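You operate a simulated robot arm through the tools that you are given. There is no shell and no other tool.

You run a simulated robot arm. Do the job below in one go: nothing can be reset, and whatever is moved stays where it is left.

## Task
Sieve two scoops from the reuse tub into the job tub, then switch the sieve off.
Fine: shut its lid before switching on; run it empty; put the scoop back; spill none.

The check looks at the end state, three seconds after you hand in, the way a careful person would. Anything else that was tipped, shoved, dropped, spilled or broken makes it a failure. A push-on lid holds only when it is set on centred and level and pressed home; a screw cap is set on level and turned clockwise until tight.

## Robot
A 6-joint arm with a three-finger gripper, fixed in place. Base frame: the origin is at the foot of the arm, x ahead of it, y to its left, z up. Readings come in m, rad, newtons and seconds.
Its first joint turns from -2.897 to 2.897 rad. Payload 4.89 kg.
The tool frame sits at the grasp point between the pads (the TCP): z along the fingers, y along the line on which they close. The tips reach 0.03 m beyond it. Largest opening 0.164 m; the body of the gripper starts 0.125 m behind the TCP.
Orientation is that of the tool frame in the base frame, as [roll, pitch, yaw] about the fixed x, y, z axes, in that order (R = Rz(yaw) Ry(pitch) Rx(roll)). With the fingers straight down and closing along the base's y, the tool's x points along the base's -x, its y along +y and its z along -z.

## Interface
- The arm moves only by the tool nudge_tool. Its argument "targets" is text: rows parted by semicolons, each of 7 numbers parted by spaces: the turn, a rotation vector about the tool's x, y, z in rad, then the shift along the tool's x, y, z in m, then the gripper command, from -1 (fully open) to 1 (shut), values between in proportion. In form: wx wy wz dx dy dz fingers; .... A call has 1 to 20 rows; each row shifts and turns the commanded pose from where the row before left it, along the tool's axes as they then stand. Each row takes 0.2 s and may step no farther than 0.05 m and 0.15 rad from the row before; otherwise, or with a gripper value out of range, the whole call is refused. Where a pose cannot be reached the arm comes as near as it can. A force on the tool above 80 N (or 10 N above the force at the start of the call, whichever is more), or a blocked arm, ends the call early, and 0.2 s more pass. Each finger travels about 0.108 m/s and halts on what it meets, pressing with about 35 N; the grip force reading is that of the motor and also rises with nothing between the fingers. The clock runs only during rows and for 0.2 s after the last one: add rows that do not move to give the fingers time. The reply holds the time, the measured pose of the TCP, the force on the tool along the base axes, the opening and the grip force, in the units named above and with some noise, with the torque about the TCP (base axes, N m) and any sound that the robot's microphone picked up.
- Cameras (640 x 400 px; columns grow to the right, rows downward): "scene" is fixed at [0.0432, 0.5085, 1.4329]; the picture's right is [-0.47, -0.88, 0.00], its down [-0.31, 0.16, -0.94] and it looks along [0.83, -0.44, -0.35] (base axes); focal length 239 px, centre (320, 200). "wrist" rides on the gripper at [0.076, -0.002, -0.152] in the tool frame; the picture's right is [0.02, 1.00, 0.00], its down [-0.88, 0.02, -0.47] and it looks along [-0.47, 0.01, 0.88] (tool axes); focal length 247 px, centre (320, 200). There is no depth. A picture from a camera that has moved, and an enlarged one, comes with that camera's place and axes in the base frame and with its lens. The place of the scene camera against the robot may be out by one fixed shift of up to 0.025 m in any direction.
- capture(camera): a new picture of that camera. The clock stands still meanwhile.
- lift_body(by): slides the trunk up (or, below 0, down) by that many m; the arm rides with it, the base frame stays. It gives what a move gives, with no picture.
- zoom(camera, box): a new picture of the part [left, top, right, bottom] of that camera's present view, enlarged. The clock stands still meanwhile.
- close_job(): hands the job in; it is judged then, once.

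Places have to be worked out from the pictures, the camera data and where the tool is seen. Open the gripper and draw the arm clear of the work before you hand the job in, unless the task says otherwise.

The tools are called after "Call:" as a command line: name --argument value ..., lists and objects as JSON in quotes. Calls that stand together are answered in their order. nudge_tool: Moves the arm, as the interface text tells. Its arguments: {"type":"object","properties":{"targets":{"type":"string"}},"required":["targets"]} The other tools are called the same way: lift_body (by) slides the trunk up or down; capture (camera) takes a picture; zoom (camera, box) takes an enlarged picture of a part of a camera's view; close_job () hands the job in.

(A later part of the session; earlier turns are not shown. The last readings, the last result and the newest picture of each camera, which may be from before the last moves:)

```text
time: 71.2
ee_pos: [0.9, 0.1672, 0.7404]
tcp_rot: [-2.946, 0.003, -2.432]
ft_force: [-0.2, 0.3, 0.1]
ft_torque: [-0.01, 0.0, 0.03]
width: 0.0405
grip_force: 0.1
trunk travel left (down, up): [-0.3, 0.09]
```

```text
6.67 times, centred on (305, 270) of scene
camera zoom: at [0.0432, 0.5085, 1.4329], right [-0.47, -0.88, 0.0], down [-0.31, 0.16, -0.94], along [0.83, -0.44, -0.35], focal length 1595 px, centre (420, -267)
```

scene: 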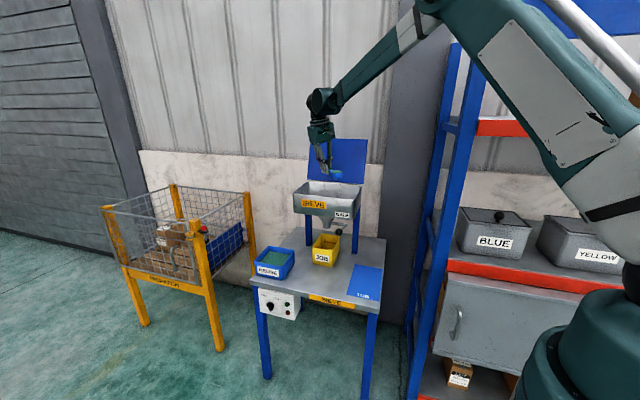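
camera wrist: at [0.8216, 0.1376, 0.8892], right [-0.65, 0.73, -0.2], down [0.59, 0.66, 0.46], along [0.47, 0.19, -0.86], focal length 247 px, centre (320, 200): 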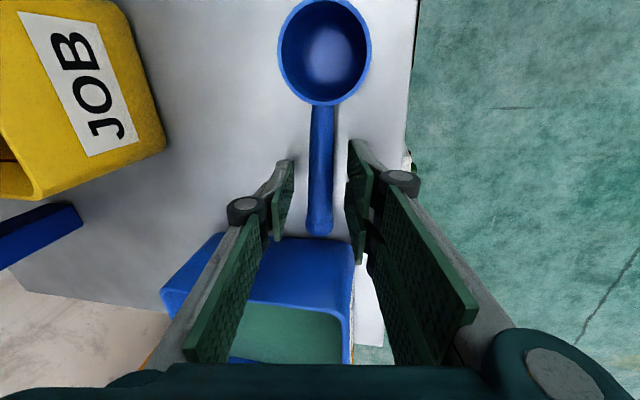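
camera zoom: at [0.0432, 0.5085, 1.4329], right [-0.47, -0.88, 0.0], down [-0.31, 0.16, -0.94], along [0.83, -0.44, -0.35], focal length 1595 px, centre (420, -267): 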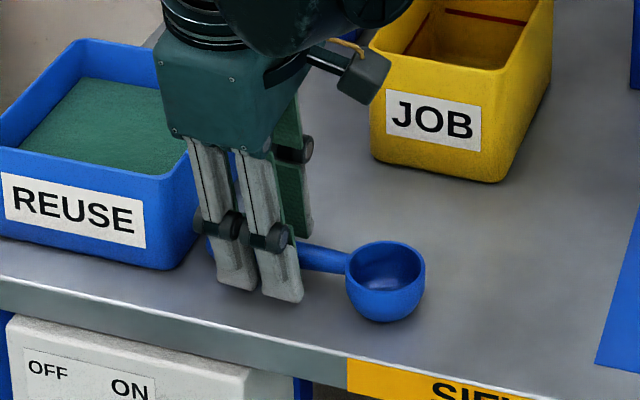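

The scoop lies back in its original place and is free. I retreat along the tool axis and then straight up, heading for the lid next.

Call:
nudge_tool --targets "0 0 0 0 0 -0.02 0.5; 0 0 0 0 0 -0.04 0.5; 0 0 0 0 0 -0.045 0.5; 0 0 0 0 -0.0095 -0.047 0.5; 0 0 0 0 -0.0095 -0.047 0; 0 0 0 0 -0.0095 -0.047 -0.46; 0 0 0 0 -0.0095 -0.047 -0.46; 0 0 0 0 -0.0095 -0.047 -0.46; 0 0 0 0 -0.0095 -0.047 -0.46; 0 0 0 0 -0.0095 -0.047 -0.46; 0 0 0 0 -0.0095 -0.047 -0.46; 0 0 0 0 -0.0095 -0.047 -0.46; 0 0 0 0 -0.0095 -0.047 -0.46; 0 0 0 0 -0.0095 -0.047 -0.46; 0 0 0 0 0 0 -0.46; 0 0 0 0 0 0 -0.46"

Call:
capture --camera "wrist"

Call:
capture --camera "scene"

Call:
zoom --camera "scene" --box '[245, 225, 345, 325]'

```text
time: 74.6
ee_pos: [0.8822, 0.1781, 1.3727]
tcp_rot: [-2.945, 0.003, -2.434]
ft_force: [0.5, -1.1, 0.0]
ft_torque: [0.0, 0.0, -0.04]
width: 0.1197
grip_force: 0.1
trunk travel left (down, up): [-0.3, 0.09]
```

```text
taken
camera wrist: at [0.8055, 0.1496, 1.5213], right [-0.65, 0.73, -0.2], down [0.59, 0.66, 0.46], along [0.47, 0.19, -0.86], focal length 247 px, centre (320, 200)
```

wrist: 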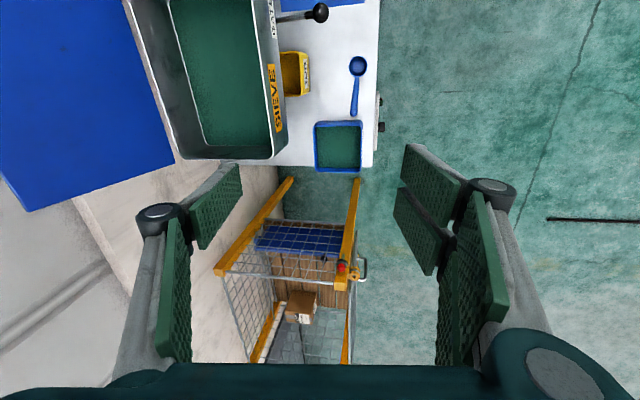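

```text
taken
```

scene: 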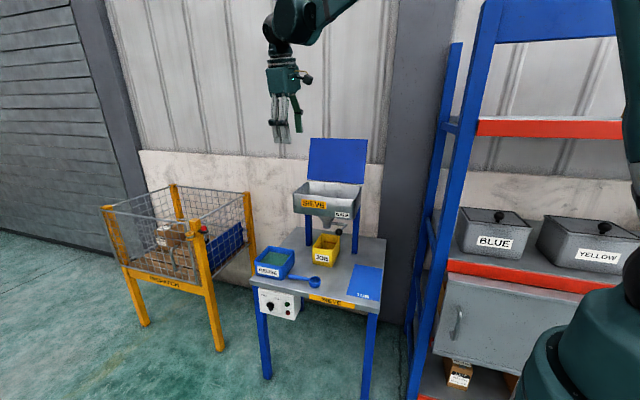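

```text
4.00 times, centred on (295, 275) of scene
camera zoom: at [0.0432, 0.5085, 1.4329], right [-0.47, -0.88, 0.0], down [-0.31, 0.16, -0.94], along [0.83, -0.44, -0.35], focal length 957 px, centre (420, -100)
```

zoom: 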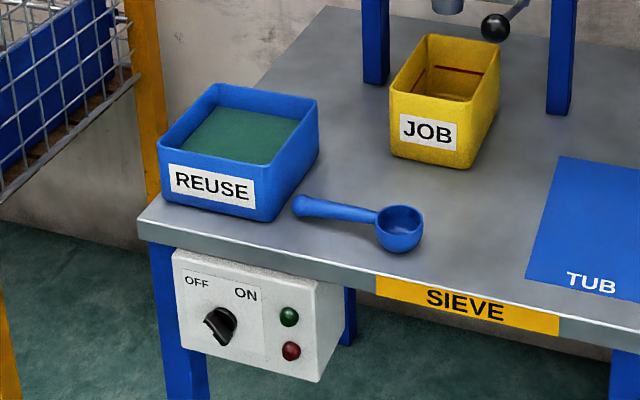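

The scoop is back exactly where it lay. I've located the lid: top-left corner (1.253,-0.080,1.303), hinge-left (1.206,-0.033,1.09), leaning back 17°. I'll straddle its top edge from above and swing it forward under control; first I orient the tool and hover.

Call:
nudge_tool --targets "0 -0.0135 -0.0676 0 0 0 -0.46; 0.109 0 0 0 0 0 -0.46; 0.109 0 0 0 0 0 -0.46; 0.109 0 0 0 0 0 -0.46; 0 0 0 -0.0021 -0.042 0.0208 -0.46; 0 0 0 -0.0021 -0.042 0.0208 -0.46; 0 0 0 -0.0021 -0.042 0.0208 -0.46; 0 0 0 -0.0021 -0.042 0.0208 -0.46; 0 0 0 -0.0021 -0.042 0.0208 -0.46; 0 0 0 -0.0021 -0.042 0.0208 -0.46; 0 0 0 -0.0021 -0.042 0.0208 -0.46; 0 0 0 0 0 0 -0.46; 0 0 0 0 0 0 -0.46"

Call:
capture --camera "wrist"

Call:
capture --camera "scene"

```text
time: 77.4
ee_pos: [1.1247, -0.0434, 1.3908]
tcp_rot: [-2.616, 0.005, -2.364]
ft_force: [-0.2, 0.2, 0.8]
ft_torque: [0.01, -0.06, 0.02]
width: 0.1199
grip_force: 0.0
trunk travel left (down, up): [-0.3, 0.09]
```

```text
taken
camera wrist: at [1.0173, -0.0438, 1.5229], right [-0.62, 0.6, -0.5], down [0.45, 0.8, 0.4], along [0.64, 0.03, -0.77], focal length 247 px, centre (320, 200)
```

wrist: 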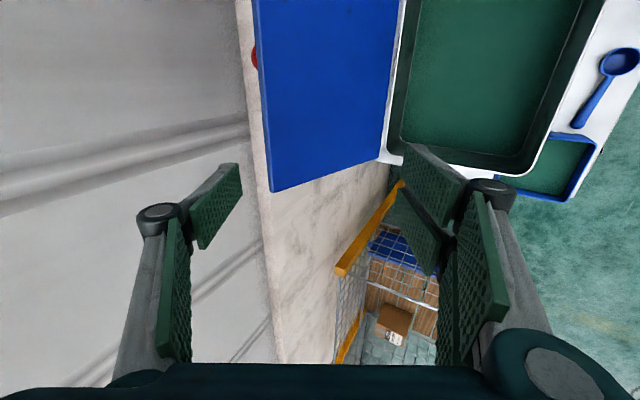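

```text
taken
```

scene: 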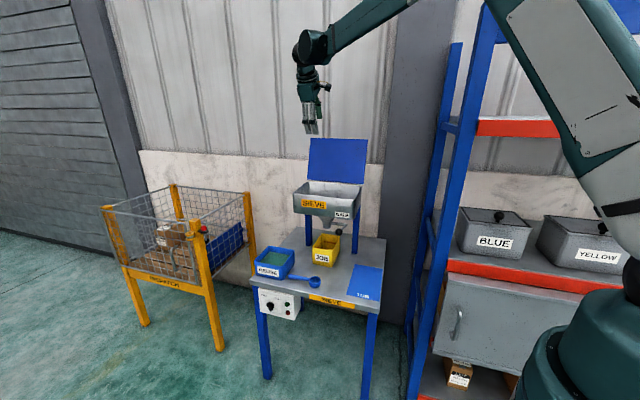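

Hovering in front of the lid with the arm comfortably in reach. I see something red just behind the lid's top edge, so I zoom in before going on.

Call:
zoom --camera "wrist" --box '[200, 0, 440, 200]'

Call:
zoom --camera "scene" --box '[280, 90, 400, 220]'

```text
2.00 times, centred on (320, 100) of wrist
camera zoom: at [1.0173, -0.0438, 1.5229], right [-0.62, 0.6, -0.5], down [0.45, 0.8, 0.4], along [0.64, 0.03, -0.77], focal length 494 px, centre (320, 400)
```

zoom: 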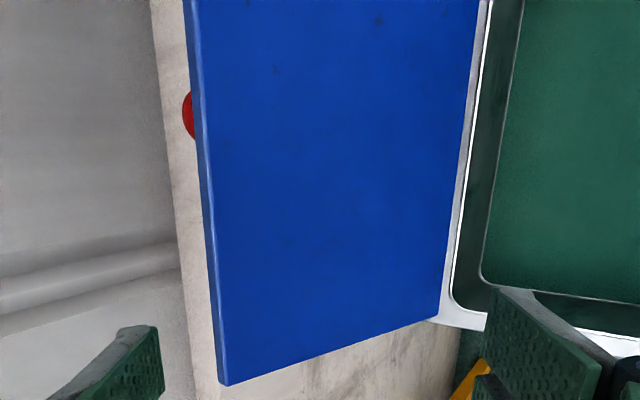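

```text
3.08 times, centred on (340, 155) of scene
camera zoom: at [0.0432, 0.5085, 1.4329], right [-0.47, -0.88, 0.0], down [-0.31, 0.16, -0.94], along [0.83, -0.44, -0.35], focal length 736 px, centre (258, 338)
```

zoom: 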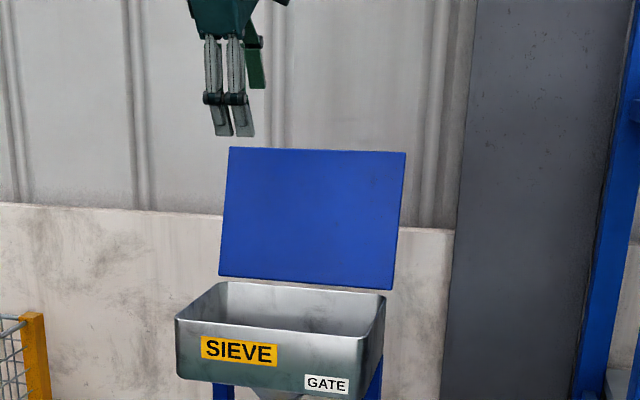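

The red spot is the lid's own knob on its outer face, mid-width near the top edge; my grip at 65 mm from the left corner avoids it. I move over the edge and descend so the fingers straddle the lid.

Call:
nudge_tool --targets "0 0 0 0.0003 -0.0395 0.0262 -0.46; 0 0 0 0.0003 -0.0395 0.0262 -0.46; 0 0 0 0 0 0 -0.46; 0 0 0 0 0.01 0.0173 -0.46; 0 0 0 0 0.0151 0.026 -0.46; 0 0 0 0 0 0 -0.46; 0 0 0 0 0 0 -0.46"

Call:
capture --camera "wrist"

Call:
zoom --camera "scene" --box '[280, 60, 400, 190]'

```text
time: 79.0
ee_pos: [1.1891, -0.1092, 1.337]
tcp_rot: [-2.618, 0.003, -2.363]
ft_force: [-0.1, -0.3, 1.2]
ft_torque: [0.05, -0.03, -0.01]
width: 0.1202
grip_force: 0.1
trunk travel left (down, up): [-0.3, 0.09]
```

```text
taken
camera wrist: at [1.0828, -0.111, 1.4681], right [-0.62, 0.6, -0.5], down [0.45, 0.8, 0.4], along [0.64, 0.03, -0.77], focal length 247 px, centre (320, 200)
```

wrist: 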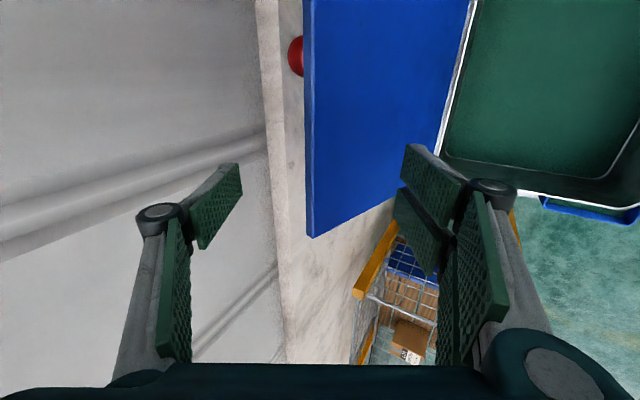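

```text
3.08 times, centred on (340, 125) of scene
camera zoom: at [0.0432, 0.5085, 1.4329], right [-0.47, -0.88, 0.0], down [-0.31, 0.16, -0.94], along [0.83, -0.44, -0.35], focal length 736 px, centre (258, 431)
```

zoom: 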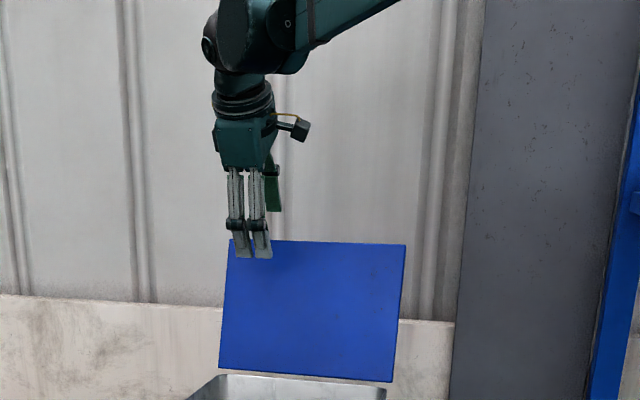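

The lid's edge passes cleanly between the rear finger (left) and the two front fingers (right). I descend another 7 cm, watching forces.

Call:
nudge_tool --targets "0 0 0 0 0.0117 0.0202 -0.46; 0 0 0 0 0.0117 0.0202 -0.46; 0 0 0 0 0.0117 0.0202 -0.46; 0 0 0 0 0 0 -0.46"

Call:
capture --camera "wrist"

Call:
zoom --camera "scene" --box '[280, 60, 400, 190]'

```text
time: 80.0
ee_pos: [1.1912, -0.111, 1.265]
tcp_rot: [-2.618, 0.004, -2.364]
ft_force: [0.4, -0.3, 0.2]
ft_torque: [-0.03, -0.03, -0.03]
width: 0.1201
grip_force: 0.2
trunk travel left (down, up): [-0.3, 0.09]
```

```text
taken
camera wrist: at [1.0834, -0.1127, 1.3973], right [-0.62, 0.6, -0.5], down [0.45, 0.8, 0.4], along [0.64, 0.03, -0.77], focal length 247 px, centre (320, 200)
```

wrist: 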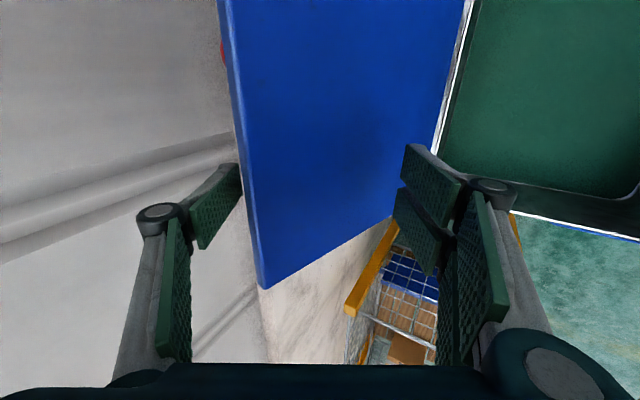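

```text
3.08 times, centred on (340, 125) of scene
camera zoom: at [0.0432, 0.5085, 1.4329], right [-0.47, -0.88, 0.0], down [-0.31, 0.16, -0.94], along [0.83, -0.44, -0.35], focal length 736 px, centre (258, 431)
```

zoom: 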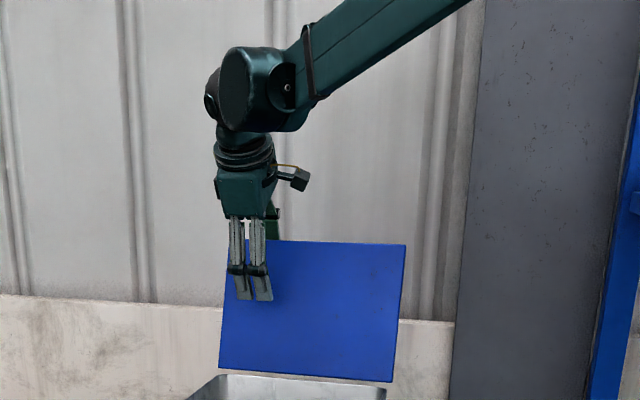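

The rear fingertip is now behind the lid. I pull gently toward the front (−v) and watch the force and the lid.

Call:
nudge_tool --targets "0 0 0 0 0.0173 -0.01 -0.46; 0 0 0 0 0.0173 -0.01 -0.46; 0 0 0 0 0.0173 -0.01 -0.46; 0 0 0 0 0.0173 -0.01 -0.46; 0 0 0 0 0 0 -0.46"

Call:
capture --camera "wrist"

Call:
zoom --camera "scene" --box '[280, 60, 400, 190]'

```text
time: 81.2
ee_pos: [1.1338, -0.0524, 1.2675]
tcp_rot: [-2.616, 0.003, -2.363]
ft_force: [-0.3, 0.5, -0.2]
ft_torque: [-0.03, 0.0, 0.02]
width: 0.1198
grip_force: 0.0
trunk travel left (down, up): [-0.3, 0.09]
```

```text
taken
camera wrist: at [1.0261, -0.0545, 1.3984], right [-0.62, 0.6, -0.5], down [0.45, 0.8, 0.4], along [0.64, 0.03, -0.77], focal length 247 px, centre (320, 200)
```

wrist: 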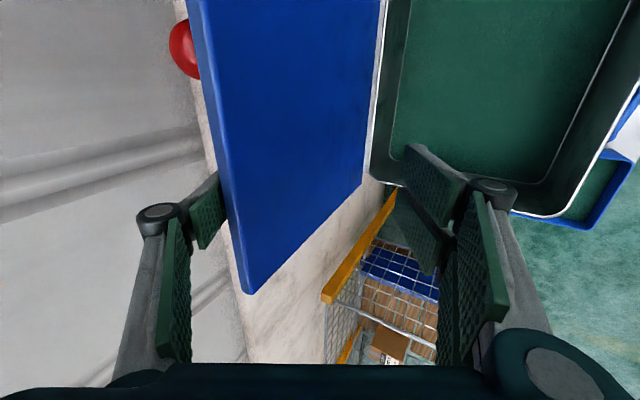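

```text
3.08 times, centred on (340, 125) of scene
camera zoom: at [0.0432, 0.5085, 1.4329], right [-0.47, -0.88, 0.0], down [-0.31, 0.16, -0.94], along [0.83, -0.44, -0.35], focal length 736 px, centre (258, 431)
```

zoom: 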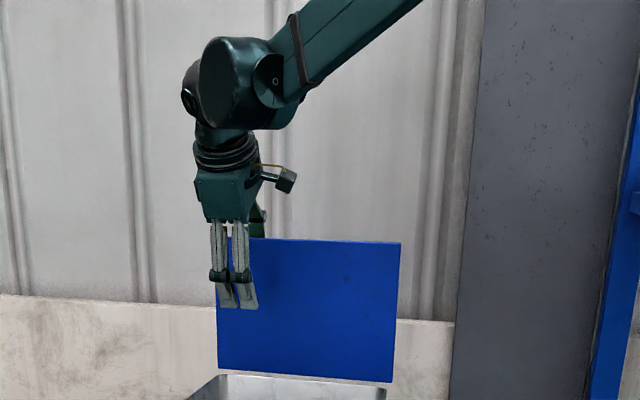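

The lid has followed to about vertical with negligible force. I narrow the gripper so the lid is caught between front and rear fingers, so it can't fall freely.

Call:
nudge_tool --targets "0 0 0 0 0 0 -0.3; 0 0 0 0 0 0 -0.1; 0 0 0 0 0 0 0.1; 0 0 0 0 0 0 0.3; 0 0 0 0 0 0 0.45; 0 0 0 0 0 0 0.55; 0 0 0 0 0 0 0.55"

Call:
capture --camera "wrist"

Call:
zoom --camera "scene" --box '[280, 60, 400, 190]'

```text
time: 82.8
ee_pos: [1.1342, -0.0554, 1.2672]
tcp_rot: [-2.618, 0.004, -2.362]
ft_force: [-0.2, 0.5, -0.5]
ft_torque: [0.02, -0.03, 0.01]
width: 0.0374
grip_force: 0.4
trunk travel left (down, up): [-0.3, 0.09]
```

```text
taken
camera wrist: at [1.0267, -0.055, 1.3981], right [-0.62, 0.6, -0.5], down [0.45, 0.8, 0.4], along [0.64, 0.03, -0.77], focal length 247 px, centre (320, 200)
```

wrist: 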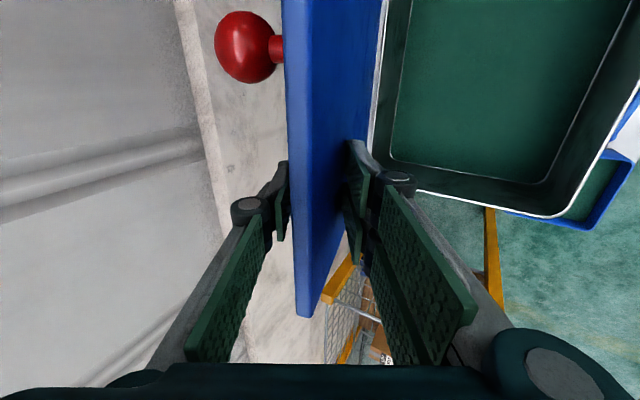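

```text
3.08 times, centred on (340, 125) of scene
camera zoom: at [0.0432, 0.5085, 1.4329], right [-0.47, -0.88, 0.0], down [-0.31, 0.16, -0.94], along [0.83, -0.44, -0.35], focal length 736 px, centre (258, 431)
```

zoom: 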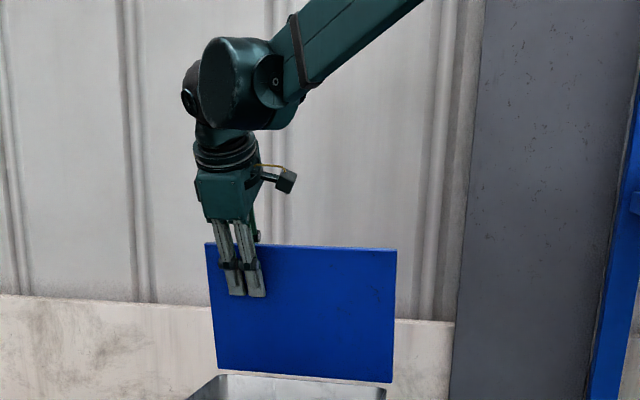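

The lid is caught between the fingers at about 10° forward of vertical. I now swing it down along its hinge arc, turning the tool with it.

Call:
nudge_tool --targets "0 0 0 0 0.016 -0.0046 0.55; 0 0 0 0 0.016 -0.0046 0.55; 0 0 0 0 0.0159 -0.0014 0.55; 0 0 0 0 0.0159 -0.0014 0.55; 0.0873 0 0 0 0.0159 0.0007 0.55; 0.0873 0 0 0 0.0159 0.0007 0.55; 0 0 0 0 0 0 0.55"

Call:
capture --camera "wrist"

Call:
zoom --camera "scene" --box '[270, 80, 390, 220]'

```text
time: 84.4
ee_pos: [1.0728, 0.0105, 1.2265]
tcp_rot: [-2.443, 0.004, -2.363]
ft_force: [-1.9, 1.8, -0.5]
ft_torque: [-0.14, 0.01, -0.03]
width: 0.0376
grip_force: 1.0
trunk travel left (down, up): [-0.3, 0.09]
```

```text
taken
camera wrist: at [0.9504, 0.0237, 1.3434], right [-0.55, 0.53, -0.64], down [0.4, 0.84, 0.35], along [0.73, -0.06, -0.68], focal length 247 px, centre (320, 200)
```

wrist: 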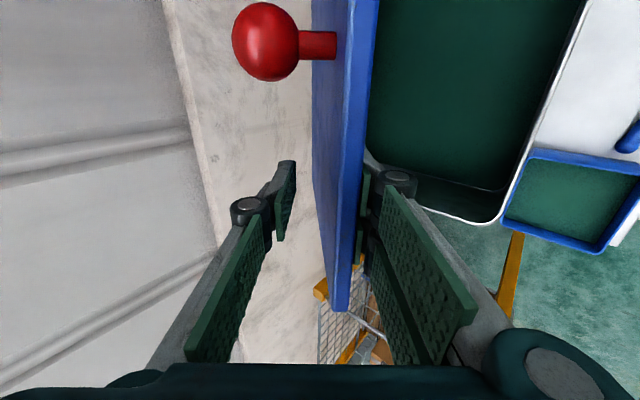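

```text
2.86 times, centred on (330, 150) of scene
camera zoom: at [0.0432, 0.5085, 1.4329], right [-0.47, -0.88, 0.0], down [-0.31, 0.16, -0.94], along [0.83, -0.44, -0.35], focal length 683 px, centre (291, 343)
```

zoom: 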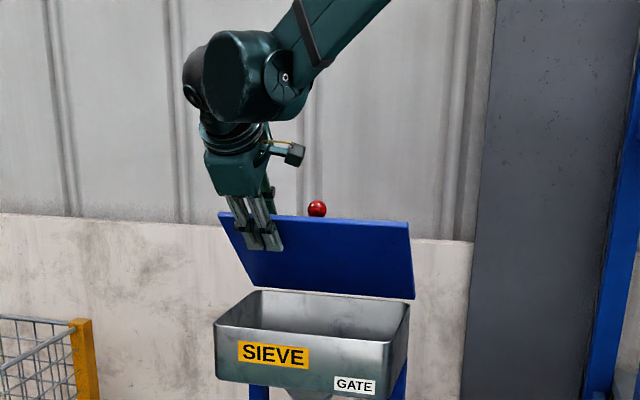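

The lid rests on the two front fingers and follows nicely at about 40°. I continue the swing.

Call:
nudge_tool --targets "0.0873 0 0 0 0.0159 0.0007 0.55; 0.0873 0 0 0 0.0159 0.0007 0.55; 0.0873 0 0 0 0.0159 0.0007 0.55; 0.0873 0 0 0 0.0159 0.0007 0.55; 0 0 0 0 0 0 0.55"

Call:
capture --camera "wrist"

Call:
zoom --camera "scene" --box '[270, 80, 390, 220]'

```text
time: 85.6
ee_pos: [1.0444, 0.0384, 1.1769]
tcp_rot: [-2.091, 0.003, -2.363]
ft_force: [-0.4, 1.7, -1.4]
ft_torque: [-0.12, -0.05, -0.04]
width: 0.038
grip_force: 1.5
trunk travel left (down, up): [-0.3, 0.09]
```

```text
taken
camera wrist: at [0.8981, 0.077, 1.2531], right [-0.36, 0.34, -0.87], down [0.33, 0.92, 0.22], along [0.87, -0.21, -0.45], focal length 247 px, centre (320, 200)
```

wrist: 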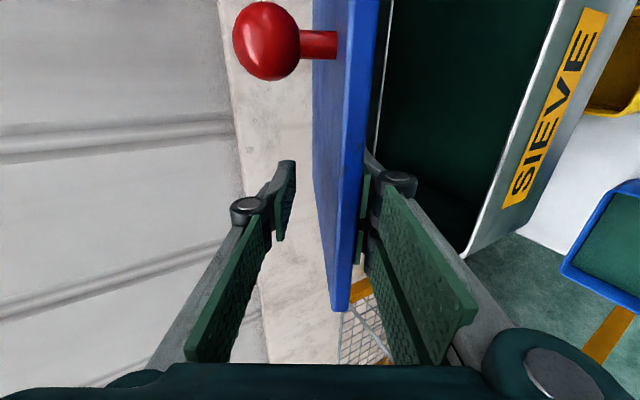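

```text
2.86 times, centred on (330, 150) of scene
camera zoom: at [0.0432, 0.5085, 1.4329], right [-0.47, -0.88, 0.0], down [-0.31, 0.16, -0.94], along [0.83, -0.44, -0.35], focal length 683 px, centre (291, 343)
```

zoom: 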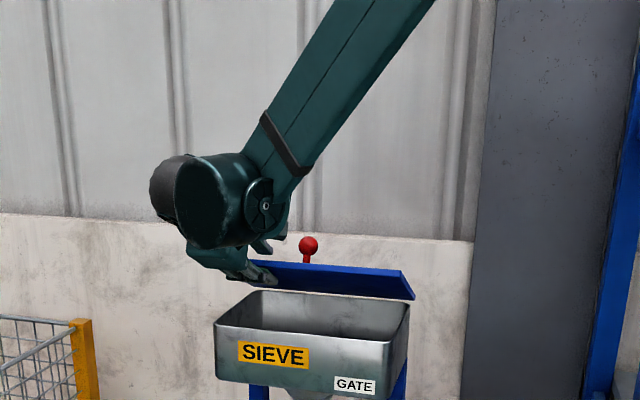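

I lower three more steps to about 75°, keeping the lower fingers above the hopper rim.

Call:
nudge_tool --targets "0.0873 0 0 0 0.0159 0.0007 0.55; 0.0873 0 0 0 0.0159 0.0007 0.55; 0.07 0 0 0 0.0127 0.0006 0.55; 0 0 0 0 0 0 0.55"

Call:
capture --camera "wrist"

Call:
zoom --camera "scene" --box '[270, 110, 390, 240]'

```text
time: 86.6
ee_pos: [1.0321, 0.0481, 1.1363]
tcp_rot: [-1.849, 0.005, -2.364]
ft_force: [0.1, 0.7, -3.0]
ft_torque: [-0.12, 0.01, -0.05]
width: 0.0375
grip_force: 1.8
trunk travel left (down, up): [-0.3, 0.09]
```

```text
taken
camera wrist: at [0.8752, 0.0995, 1.1785], right [-0.21, 0.18, -0.96], down [0.3, 0.95, 0.11], along [0.93, -0.27, -0.25], focal length 247 px, centre (320, 200)
```

wrist: 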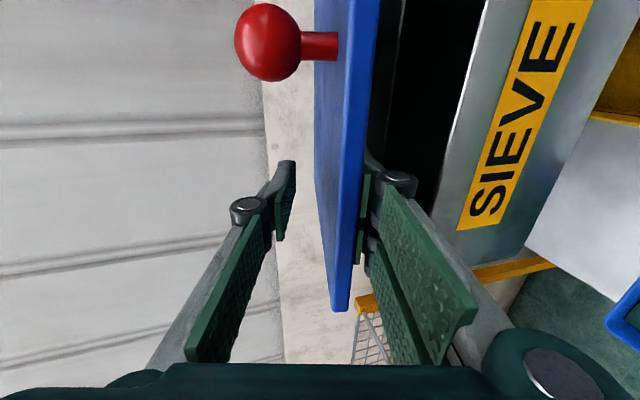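

```text
3.08 times, centred on (330, 175) of scene
camera zoom: at [0.0432, 0.5085, 1.4329], right [-0.47, -0.88, 0.0], down [-0.31, 0.16, -0.94], along [0.83, -0.44, -0.35], focal length 736 px, centre (289, 277)
```

zoom: 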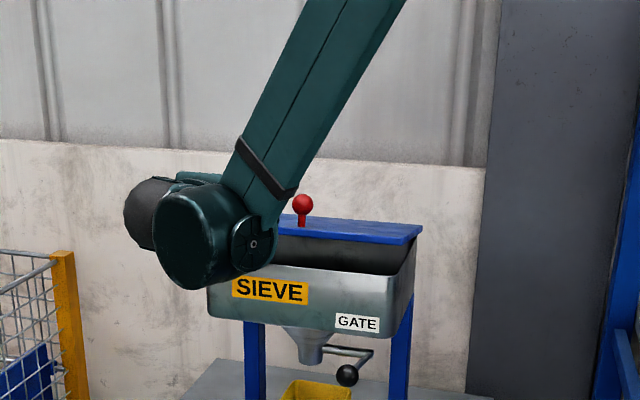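

The lid is nearly shut. I withdraw the fingers straight back along the lid plane so the lid settles the last few centimetres.

Call:
nudge_tool --targets "0 0 0 0 0 -0.025 0.55; 0 0 0 0 0 -0.03 0.55; 0 0 0 0 0 -0.03 0.55; 0 0 0 0 0 -0.035 0.55; 0 0 0 0 0 0 0.55; 0 0 0 0 0 0 0.55"

Call:
capture --camera "wrist"

Call:
zoom --camera "scene" --box '[270, 110, 390, 240]'

```text
time: 88.0
ee_pos: [0.952, 0.135, 1.1677]
tcp_rot: [-1.848, 0.004, -2.362]
ft_force: [-0.9, 0.9, 0.6]
ft_torque: [0.02, 0.02, 0.0]
width: 0.0369
grip_force: 0.2
trunk travel left (down, up): [-0.3, 0.09]
```

```text
taken
camera wrist: at [0.7942, 0.1833, 1.2119], right [-0.21, 0.18, -0.96], down [0.3, 0.95, 0.11], along [0.93, -0.27, -0.25], focal length 247 px, centre (320, 200)
```

wrist: 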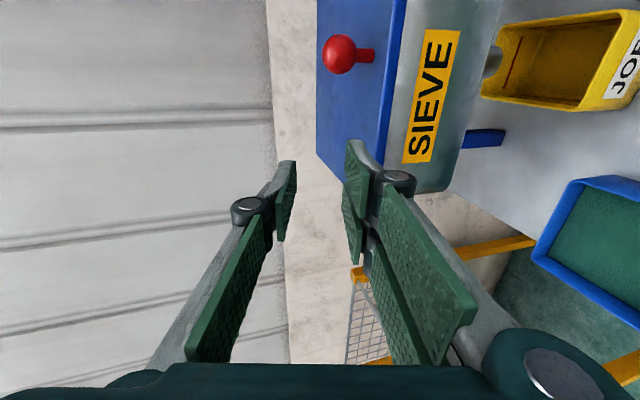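

```text
3.08 times, centred on (330, 175) of scene
camera zoom: at [0.0432, 0.5085, 1.4329], right [-0.47, -0.88, 0.0], down [-0.31, 0.16, -0.94], along [0.83, -0.44, -0.35], focal length 736 px, centre (289, 277)
```

zoom: 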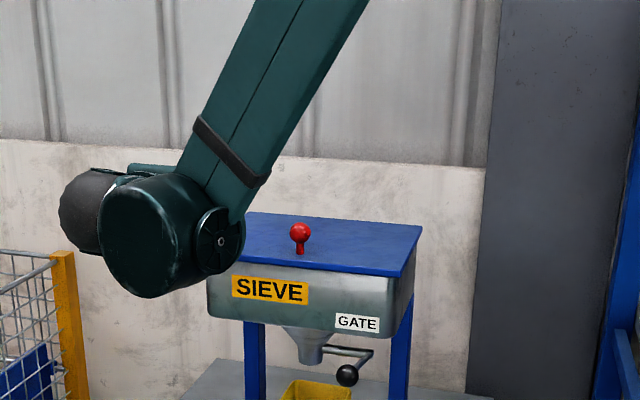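

The lid is shut flush on the hopper. Next is the switch panel: I back off, level the tool so it points horizontally at the panel, and drop down in front of it.

Call:
nudge_tool --targets "0.14 0 0 0 0 -0.02 0.4; 0.14 0 0 0 0 -0.02 0.4; 0 0 0 -0.01 0.0189 -0.0401 0.4; 0 0 0 -0.01 0.0189 -0.0401 0.4; 0 0 0 -0.01 0.0189 -0.0401 0.4; 0 0 0 -0.01 0.0189 -0.0401 0.4; 0 0 0 -0.01 0.0189 -0.0401 0.4; 0 0 0 -0.01 0.0189 -0.0401 0.4; 0 0 0 -0.01 0.0189 -0.0401 0.4; 0 0 0 -0.01 0.0189 -0.0401 0.4; 0 0 0 0 0 0 0.4; 0 0 0 0 0 0 0.4"

Call:
capture --camera "wrist"

Call:
capture --camera "scene"

```text
time: 90.6
ee_pos: [0.7578, 0.4444, 1.024]
tcp_rot: [-1.569, 0.002, -2.362]
ft_force: [0.0, 0.2, -0.6]
ft_torque: [-0.04, -0.06, -0.05]
width: 0.049
grip_force: 0.0
trunk travel left (down, up): [-0.3, 0.09]
```

```text
taken
camera wrist: at [0.5966, 0.4986, 1.0253], right [-0.01, -0.01, -1.0], down [0.29, 0.96, -0.02], along [0.96, -0.29, -0.01], focal length 247 px, centre (320, 200)
```

wrist: 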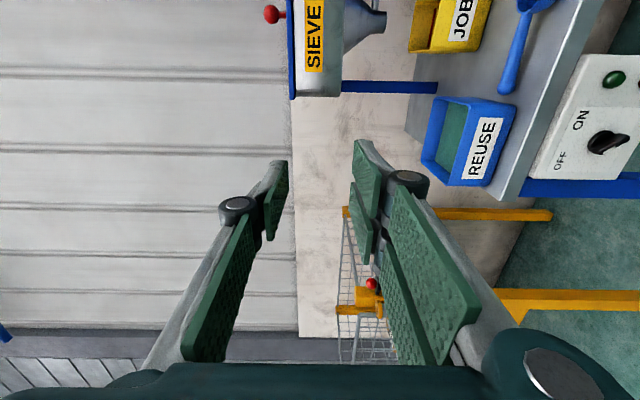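

```text
taken
```

scene: 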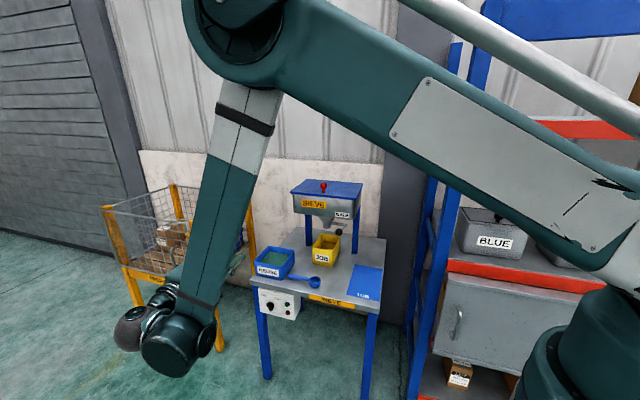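

The arm is in good shape and the panel is in view. I drop down to the panel's height.

Call:
nudge_tool --targets "0 0 0 0 0.045 0 0.4; 0 0 0 0 0.045 0 0.4; 0 0 0 0 0.045 0 0.4; 0 0 0 0 0.045 0 0.4; 0 0 0 0 0.045 0 0.4; 0 0 0 0 0.045 0 0.4; 0 0 0 0 0.045 0 0.4; 0 0 0 0 0.045 0 0.4; 0 0 0 0 0 0 0.4; 0 0 0 0 0 0 0.4"

Call:
capture --camera "wrist"

Call:
capture --camera "scene"

```text
time: 92.8
ee_pos: [0.7451, 0.4292, 0.7862]
tcp_rot: [-1.572, 0.004, -2.363]
ft_force: [0.1, 0.2, 0.2]
ft_torque: [0.04, 0.0, -0.02]
width: 0.049
grip_force: 0.1
out of reach, approached as far as the arm can: row 6, 7, 8
trunk travel left (down, up): [-0.3, 0.09]
```

```text
taken
camera wrist: at [0.5837, 0.4832, 0.787], right [-0.01, -0.01, -1.0], down [0.29, 0.96, -0.01], along [0.96, -0.29, -0.01], focal length 247 px, centre (320, 200)
```

wrist: 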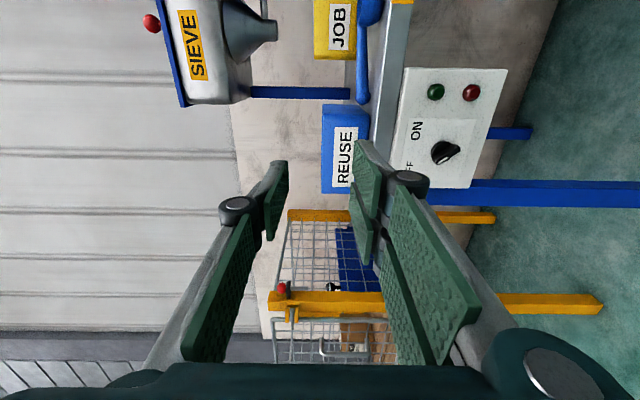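

```text
taken
```

scene: 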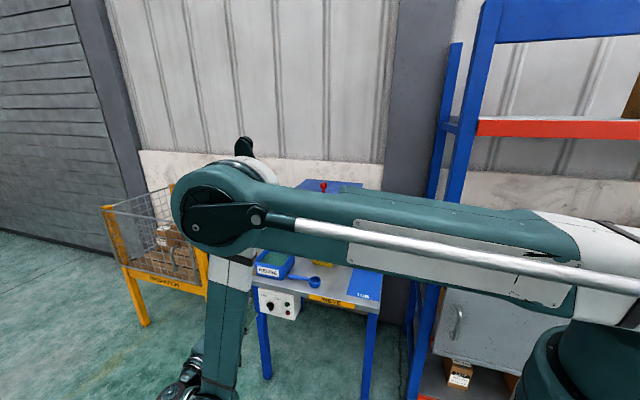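

The arm is at its lower reach limit at z 0.786, so I slide the trunk down 0.19 m to bring the tool level with the switch.

Call:
lift_body --by -0.19

Call:
capture --camera "wrist"

Call:
capture --camera "scene"

```text
time: 94.9
ee_pos: [0.7452, 0.4297, 0.5957]
tcp_rot: [-1.573, 0.003, -2.364]
ft_force: [0.9, 0.7, 0.3]
ft_torque: [0.0, 0.02, -0.01]
width: 0.049
grip_force: 0.1
trunk travel left (down, up): [-0.11, 0.28]
```

```text
taken
camera wrist: at [0.5838, 0.4832, 0.5972], right [-0.01, -0.01, -1.0], down [0.29, 0.96, -0.01], along [0.96, -0.29, -0.01], focal length 247 px, centre (320, 200)
```

wrist: 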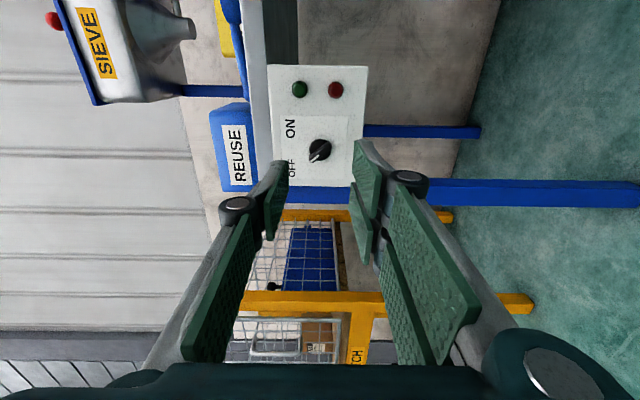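

```text
taken
```

scene: 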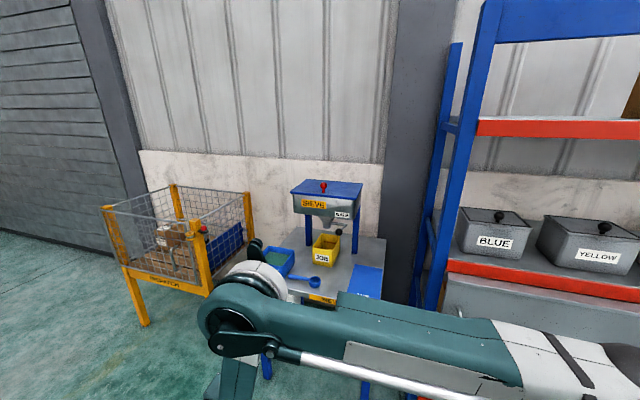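

The switch is now right in front, at (319,151) in the picture. I zoom to see the knob's bar and measure it.

Call:
zoom --camera "wrist" --box '[250, 50, 400, 220]'

Call:
zoom --camera "wrist" --box '[290, 120, 350, 180]'

```text
2.35 times, centred on (325, 135) of wrist
camera zoom: at [0.5838, 0.4832, 0.5972], right [-0.01, -0.01, -1.0], down [0.29, 0.96, -0.01], along [0.96, -0.29, -0.01], focal length 581 px, centre (308, 353)
```

zoom: 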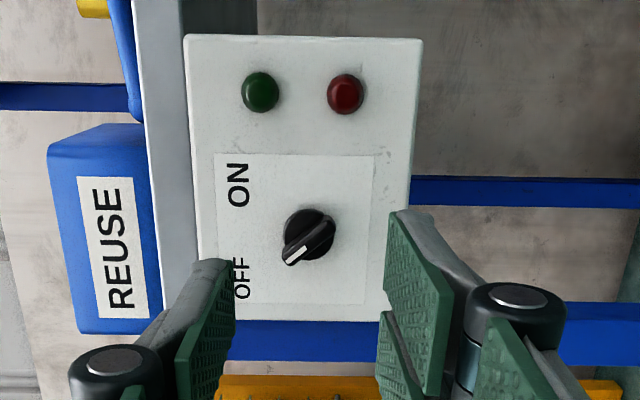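

```text
6.67 times, centred on (320, 150) of wrist
camera zoom: at [0.5838, 0.4832, 0.5972], right [-0.01, -0.01, -1.0], down [0.29, 0.96, -0.01], along [0.96, -0.29, -0.01], focal length 1646 px, centre (320, 533)
```

zoom: 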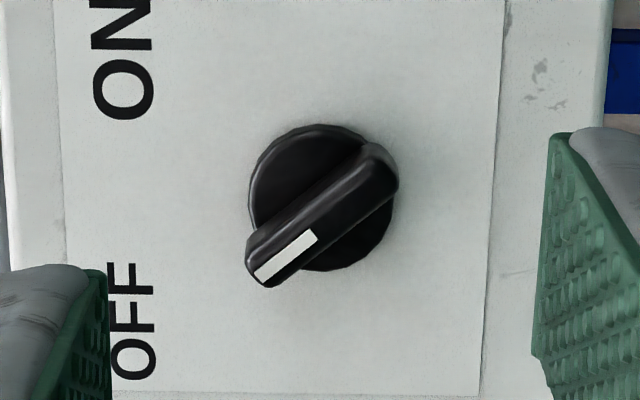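

The knob bar is centred at about (0.918,0.303,0.595), 12 mm wide and 37 mm long, with its pointer about 39° left toward OFF. I roll the tool about 50° so the fingers straddle the bar, align laterally, and advance part-way.

Call:
nudge_tool --targets "0 0 0.1455 0 0 0 0.4; 0 0 0.1455 0 0 0 0.4; 0 0 0.1455 0 0 0 0.4; 0 0 0.1455 0 0 0 0.4; 0 0 0.1455 0 0 0 0.4; 0 0 0.1455 0 0 0 0.4; 0 0 0 -0.0215 0.0267 0 0.4; 0 0 0 0 0 0.04 0.4; 0 0 0 0 0 0.04 0.4; 0 0 0 0 0 0.03 0.4; 0 0 0 0 0 0 0.4; 0 0 0 0 0 0 0.4"

Call:
capture --camera "wrist"

Call:
capture --camera "scene"

```text
time: 97.5
ee_pos: [0.8462, 0.3715, 0.6032]
tcp_rot: [-1.572, 0.879, -2.366]
ft_force: [-0.4, 0.3, 0.2]
ft_torque: [0.03, 0.01, 0.05]
width: 0.0492
grip_force: 0.1
out of reach, approached as far as the arm can: row 7
trunk travel left (down, up): [-0.11, 0.28]
```

```text
taken
camera wrist: at [0.7036, 0.4449, 0.5448], right [0.54, 0.53, -0.66], down [0.08, 0.74, 0.67], along [0.84, -0.41, 0.36], focal length 247 px, centre (320, 200)
```

wrist: 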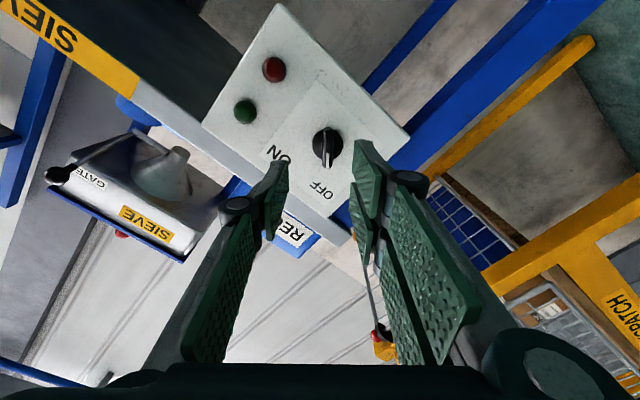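

```text
taken
```

scene: 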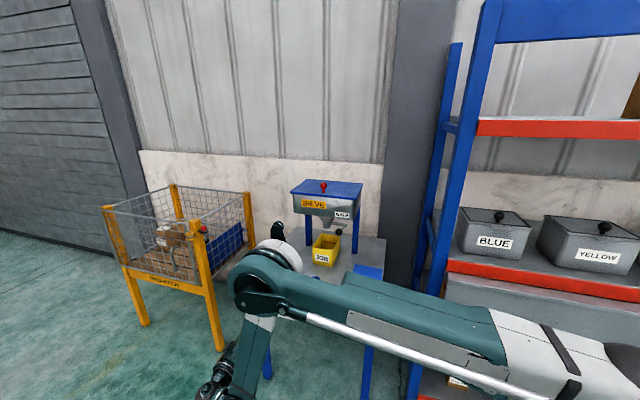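

The bar now lies between the fingers but the arm is at its low limit, with the tool 8 mm too high. I lower the trunk 0.04 m to regain margin.

Call:
lift_body --by -0.04

Call:
nudge_tool --targets "0 0 0 -0.0128 -0.009 0 0.4; 0 0 0 -0.0129 -0.009 0 0.4; 0 0 0 0 0 0 0.4; 0 0 0 0 0 0 0.4"

Call:
capture --camera "wrist"

```text
time: 98.3
ee_pos: [0.8466, 0.3726, 0.5635]
tcp_rot: [-1.573, 0.88, -2.366]
ft_force: [-0.1, -0.4, -0.7]
ft_torque: [0.0, 0.03, -0.03]
width: 0.0491
grip_force: 0.0
trunk travel left (down, up): [-0.07, 0.32]
```

```text
time: 99.3
ee_pos: [0.8485, 0.3749, 0.5933]
tcp_rot: [-1.573, 0.878, -2.366]
ft_force: [-0.3, -0.1, 0.0]
ft_torque: [-0.02, -0.01, 0.0]
width: 0.049
grip_force: 0.1
trunk travel left (down, up): [-0.07, 0.32]
```

```text
taken
camera wrist: at [0.7054, 0.4468, 0.5358], right [0.54, 0.53, -0.66], down [0.08, 0.74, 0.67], along [0.84, -0.41, 0.36], focal length 247 px, centre (320, 200)
```

wrist: 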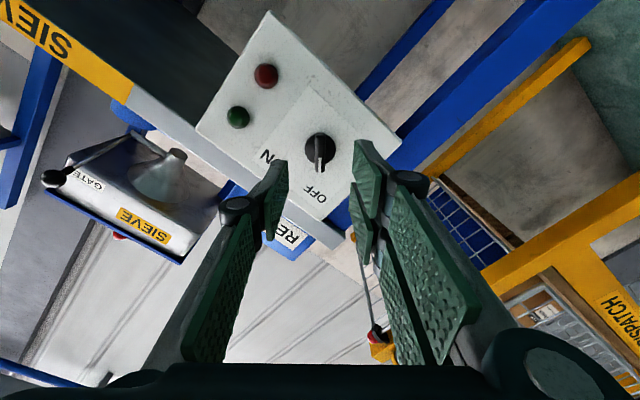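

Alignment is now within 1.5 mm. I advance to straddle the bar, leaving the fingertips about 11 mm past its front face.

Call:
nudge_tool --targets "0 0 0 0 0 0.03 0.4; 0 0 0 0 0 0.03 0.4; 0 0 0 0 0 0.015 0.4; 0 0 0 0 0 0.006 0.4; 0 0 0 0 0 0 0.4; 0 0 0 0 0 0 0.4"

Call:
capture --camera "wrist"

Call:
zoom --camera "wrist" --box '[250, 100, 400, 230]'

```text
time: 100.7
ee_pos: [0.9054, 0.3166, 0.594]
tcp_rot: [-1.573, 0.878, -2.364]
ft_force: [0.5, 0.5, -1.0]
ft_torque: [-0.02, 0.0, -0.03]
width: 0.0491
grip_force: 0.1
trunk travel left (down, up): [-0.07, 0.32]
```

```text
taken
camera wrist: at [0.7623, 0.3896, 0.5359], right [0.54, 0.53, -0.66], down [0.08, 0.74, 0.67], along [0.84, -0.41, 0.36], focal length 247 px, centre (320, 200)
```

wrist: 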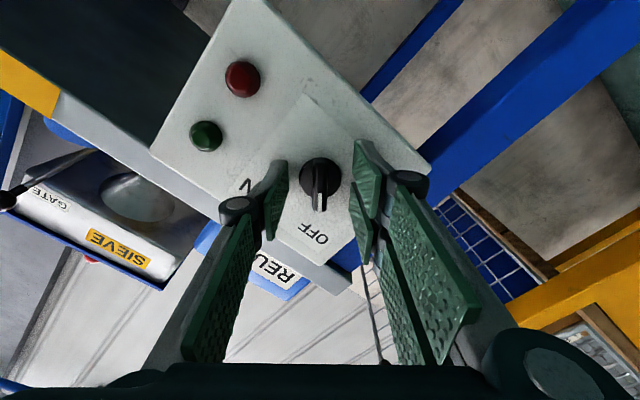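

```text
3.08 times, centred on (325, 165) of wrist
camera zoom: at [0.7623, 0.3896, 0.5359], right [0.54, 0.53, -0.66], down [0.08, 0.74, 0.67], along [0.84, -0.41, 0.36], focal length 760 px, centre (305, 308)
```

zoom: 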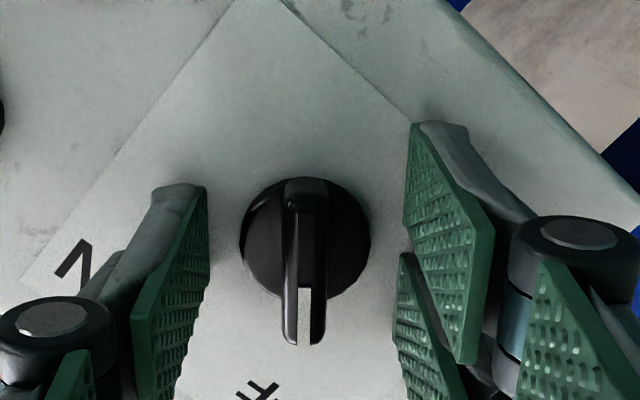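

The bar sits squarely between the pads. I close on it.

Call:
nudge_tool --targets "0 0 0 0 0 0 0.6; 0 0 0 0 0 0 0.75; 0 0 0 0 0 0 1; 0 0 0 0 0 0 1; 0 0 0 0 0 0 1"

Call:
zoom --camera "wrist" --box '[250, 100, 400, 230]'

```text
time: 101.9
ee_pos: [0.9055, 0.3161, 0.5946]
tcp_rot: [-1.574, 0.878, -2.365]
ft_force: [-0.5, -1.4, -0.4]
ft_torque: [-0.02, 0.06, -0.02]
width: 0.0313
grip_force: 45.2
trunk travel left (down, up): [-0.07, 0.32]
```

```text
3.08 times, centred on (325, 165) of wrist
camera zoom: at [0.7623, 0.3896, 0.5359], right [0.54, 0.53, -0.66], down [0.08, 0.74, 0.67], along [0.84, -0.41, 0.36], focal length 760 px, centre (305, 308)
```

zoom: 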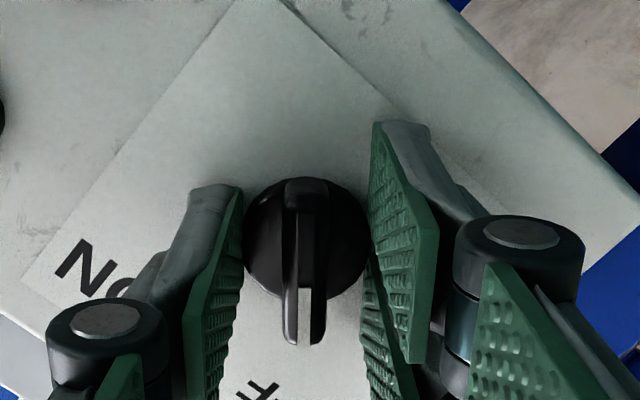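

Width 31 mm means the tips reached past the bar onto the round base. I open, back off 9 mm and re-close so that I hold the bar itself.

Call:
nudge_tool --targets "0 0 0 0 0 0 0.5; 0 0 0 0 0 0 0.5; 0 0 0 0 0 -0.009 0.5; 0 0 0 0 0 0 0.7; 0 0 0 0 0 0 1; 0 0 0 0 0 0 1; 0 0 0 0 0 0 1"

Call:
zoom --camera "wrist" --box '[250, 100, 400, 230]'

```text
time: 103.5
ee_pos: [0.8986, 0.323, 0.594]
tcp_rot: [-1.575, 0.878, -2.364]
ft_force: [1.8, -0.3, -1.0]
ft_torque: [-0.18, 0.09, 0.08]
width: 0.0108
grip_force: 44.7
trunk travel left (down, up): [-0.07, 0.32]
```

```text
3.08 times, centred on (325, 165) of wrist
camera zoom: at [0.7563, 0.3955, 0.5356], right [0.54, 0.53, -0.66], down [0.08, 0.74, 0.67], along [0.84, -0.41, 0.36], focal length 760 px, centre (305, 308)
```

zoom: 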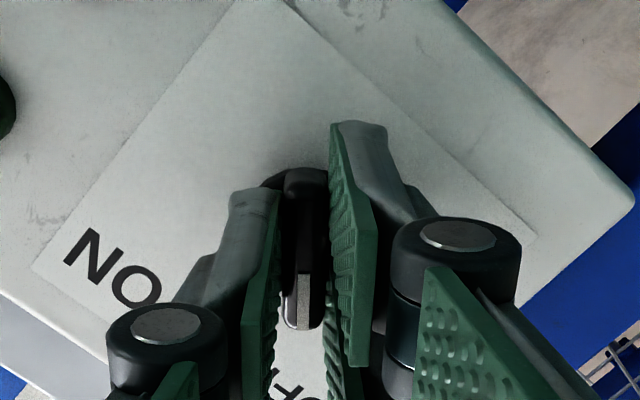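

Now I'm holding the bar (10.8 mm). I turn it clockwise toward ON in stages.

Call:
nudge_tool --targets "0 0 0.12 0 0 0 1; 0 0 0.12 0 0 0 1; 0 0 0.12 0 0 0 1; 0 0 0.12 0 0 0 1; 0 0 0.12 0 0 0 1; 0 0 0 0 0 0 1"

Call:
capture --camera "wrist"

```text
time: 104.9
ee_pos: [0.8992, 0.3249, 0.5944]
tcp_rot: [-1.571, 1.477, -2.36]
ft_force: [22.9, 31.4, 20.9]
ft_torque: [-1.83, 0.92, 1.16]
width: 0.0297
grip_force: 45.1
trunk travel left (down, up): [-0.07, 0.32]
```

```text
taken
camera wrist: at [0.7859, 0.426, 0.5185], right [0.71, 0.7, -0.11], down [-0.26, 0.41, 0.88], along [0.66, -0.59, 0.47], focal length 247 px, centre (320, 200)
```

wrist: 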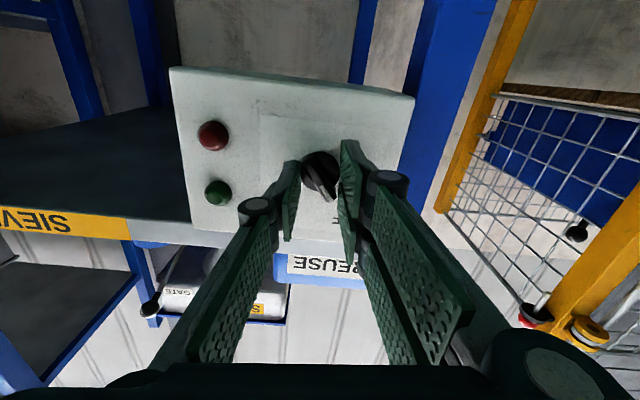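

The fingers were spread to 30 mm while turning, so the knob is resisting. I look before doing anything more.

Call:
zoom --camera "wrist" --box '[250, 110, 400, 240]'

Call:
zoom --camera "scene" --box '[240, 230, 320, 330]'

```text
3.08 times, centred on (325, 175) of wrist
camera zoom: at [0.7859, 0.426, 0.5185], right [0.71, 0.7, -0.11], down [-0.26, 0.41, 0.88], along [0.66, -0.59, 0.47], focal length 760 px, centre (305, 277)
```

zoom: 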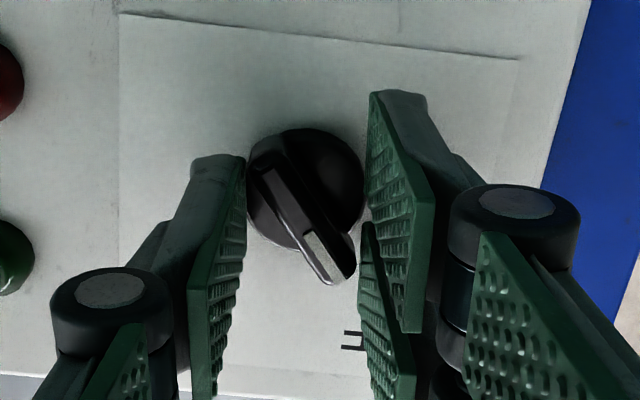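

```text
4.00 times, centred on (280, 280) of scene
camera zoom: at [0.0432, 0.5085, 1.4329], right [-0.47, -0.88, 0.0], down [-0.31, 0.16, -0.94], along [0.83, -0.44, -0.35], focal length 957 px, centre (480, -120)
```

zoom: 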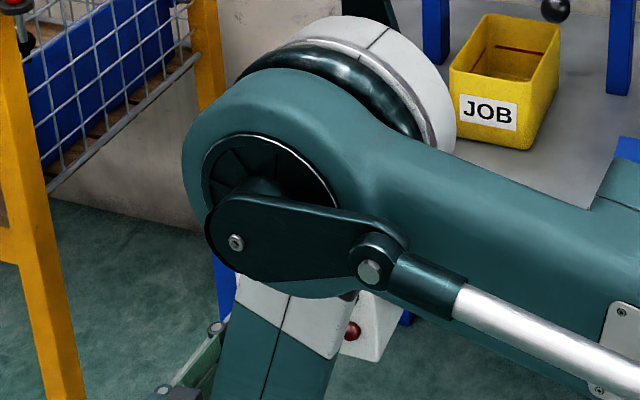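

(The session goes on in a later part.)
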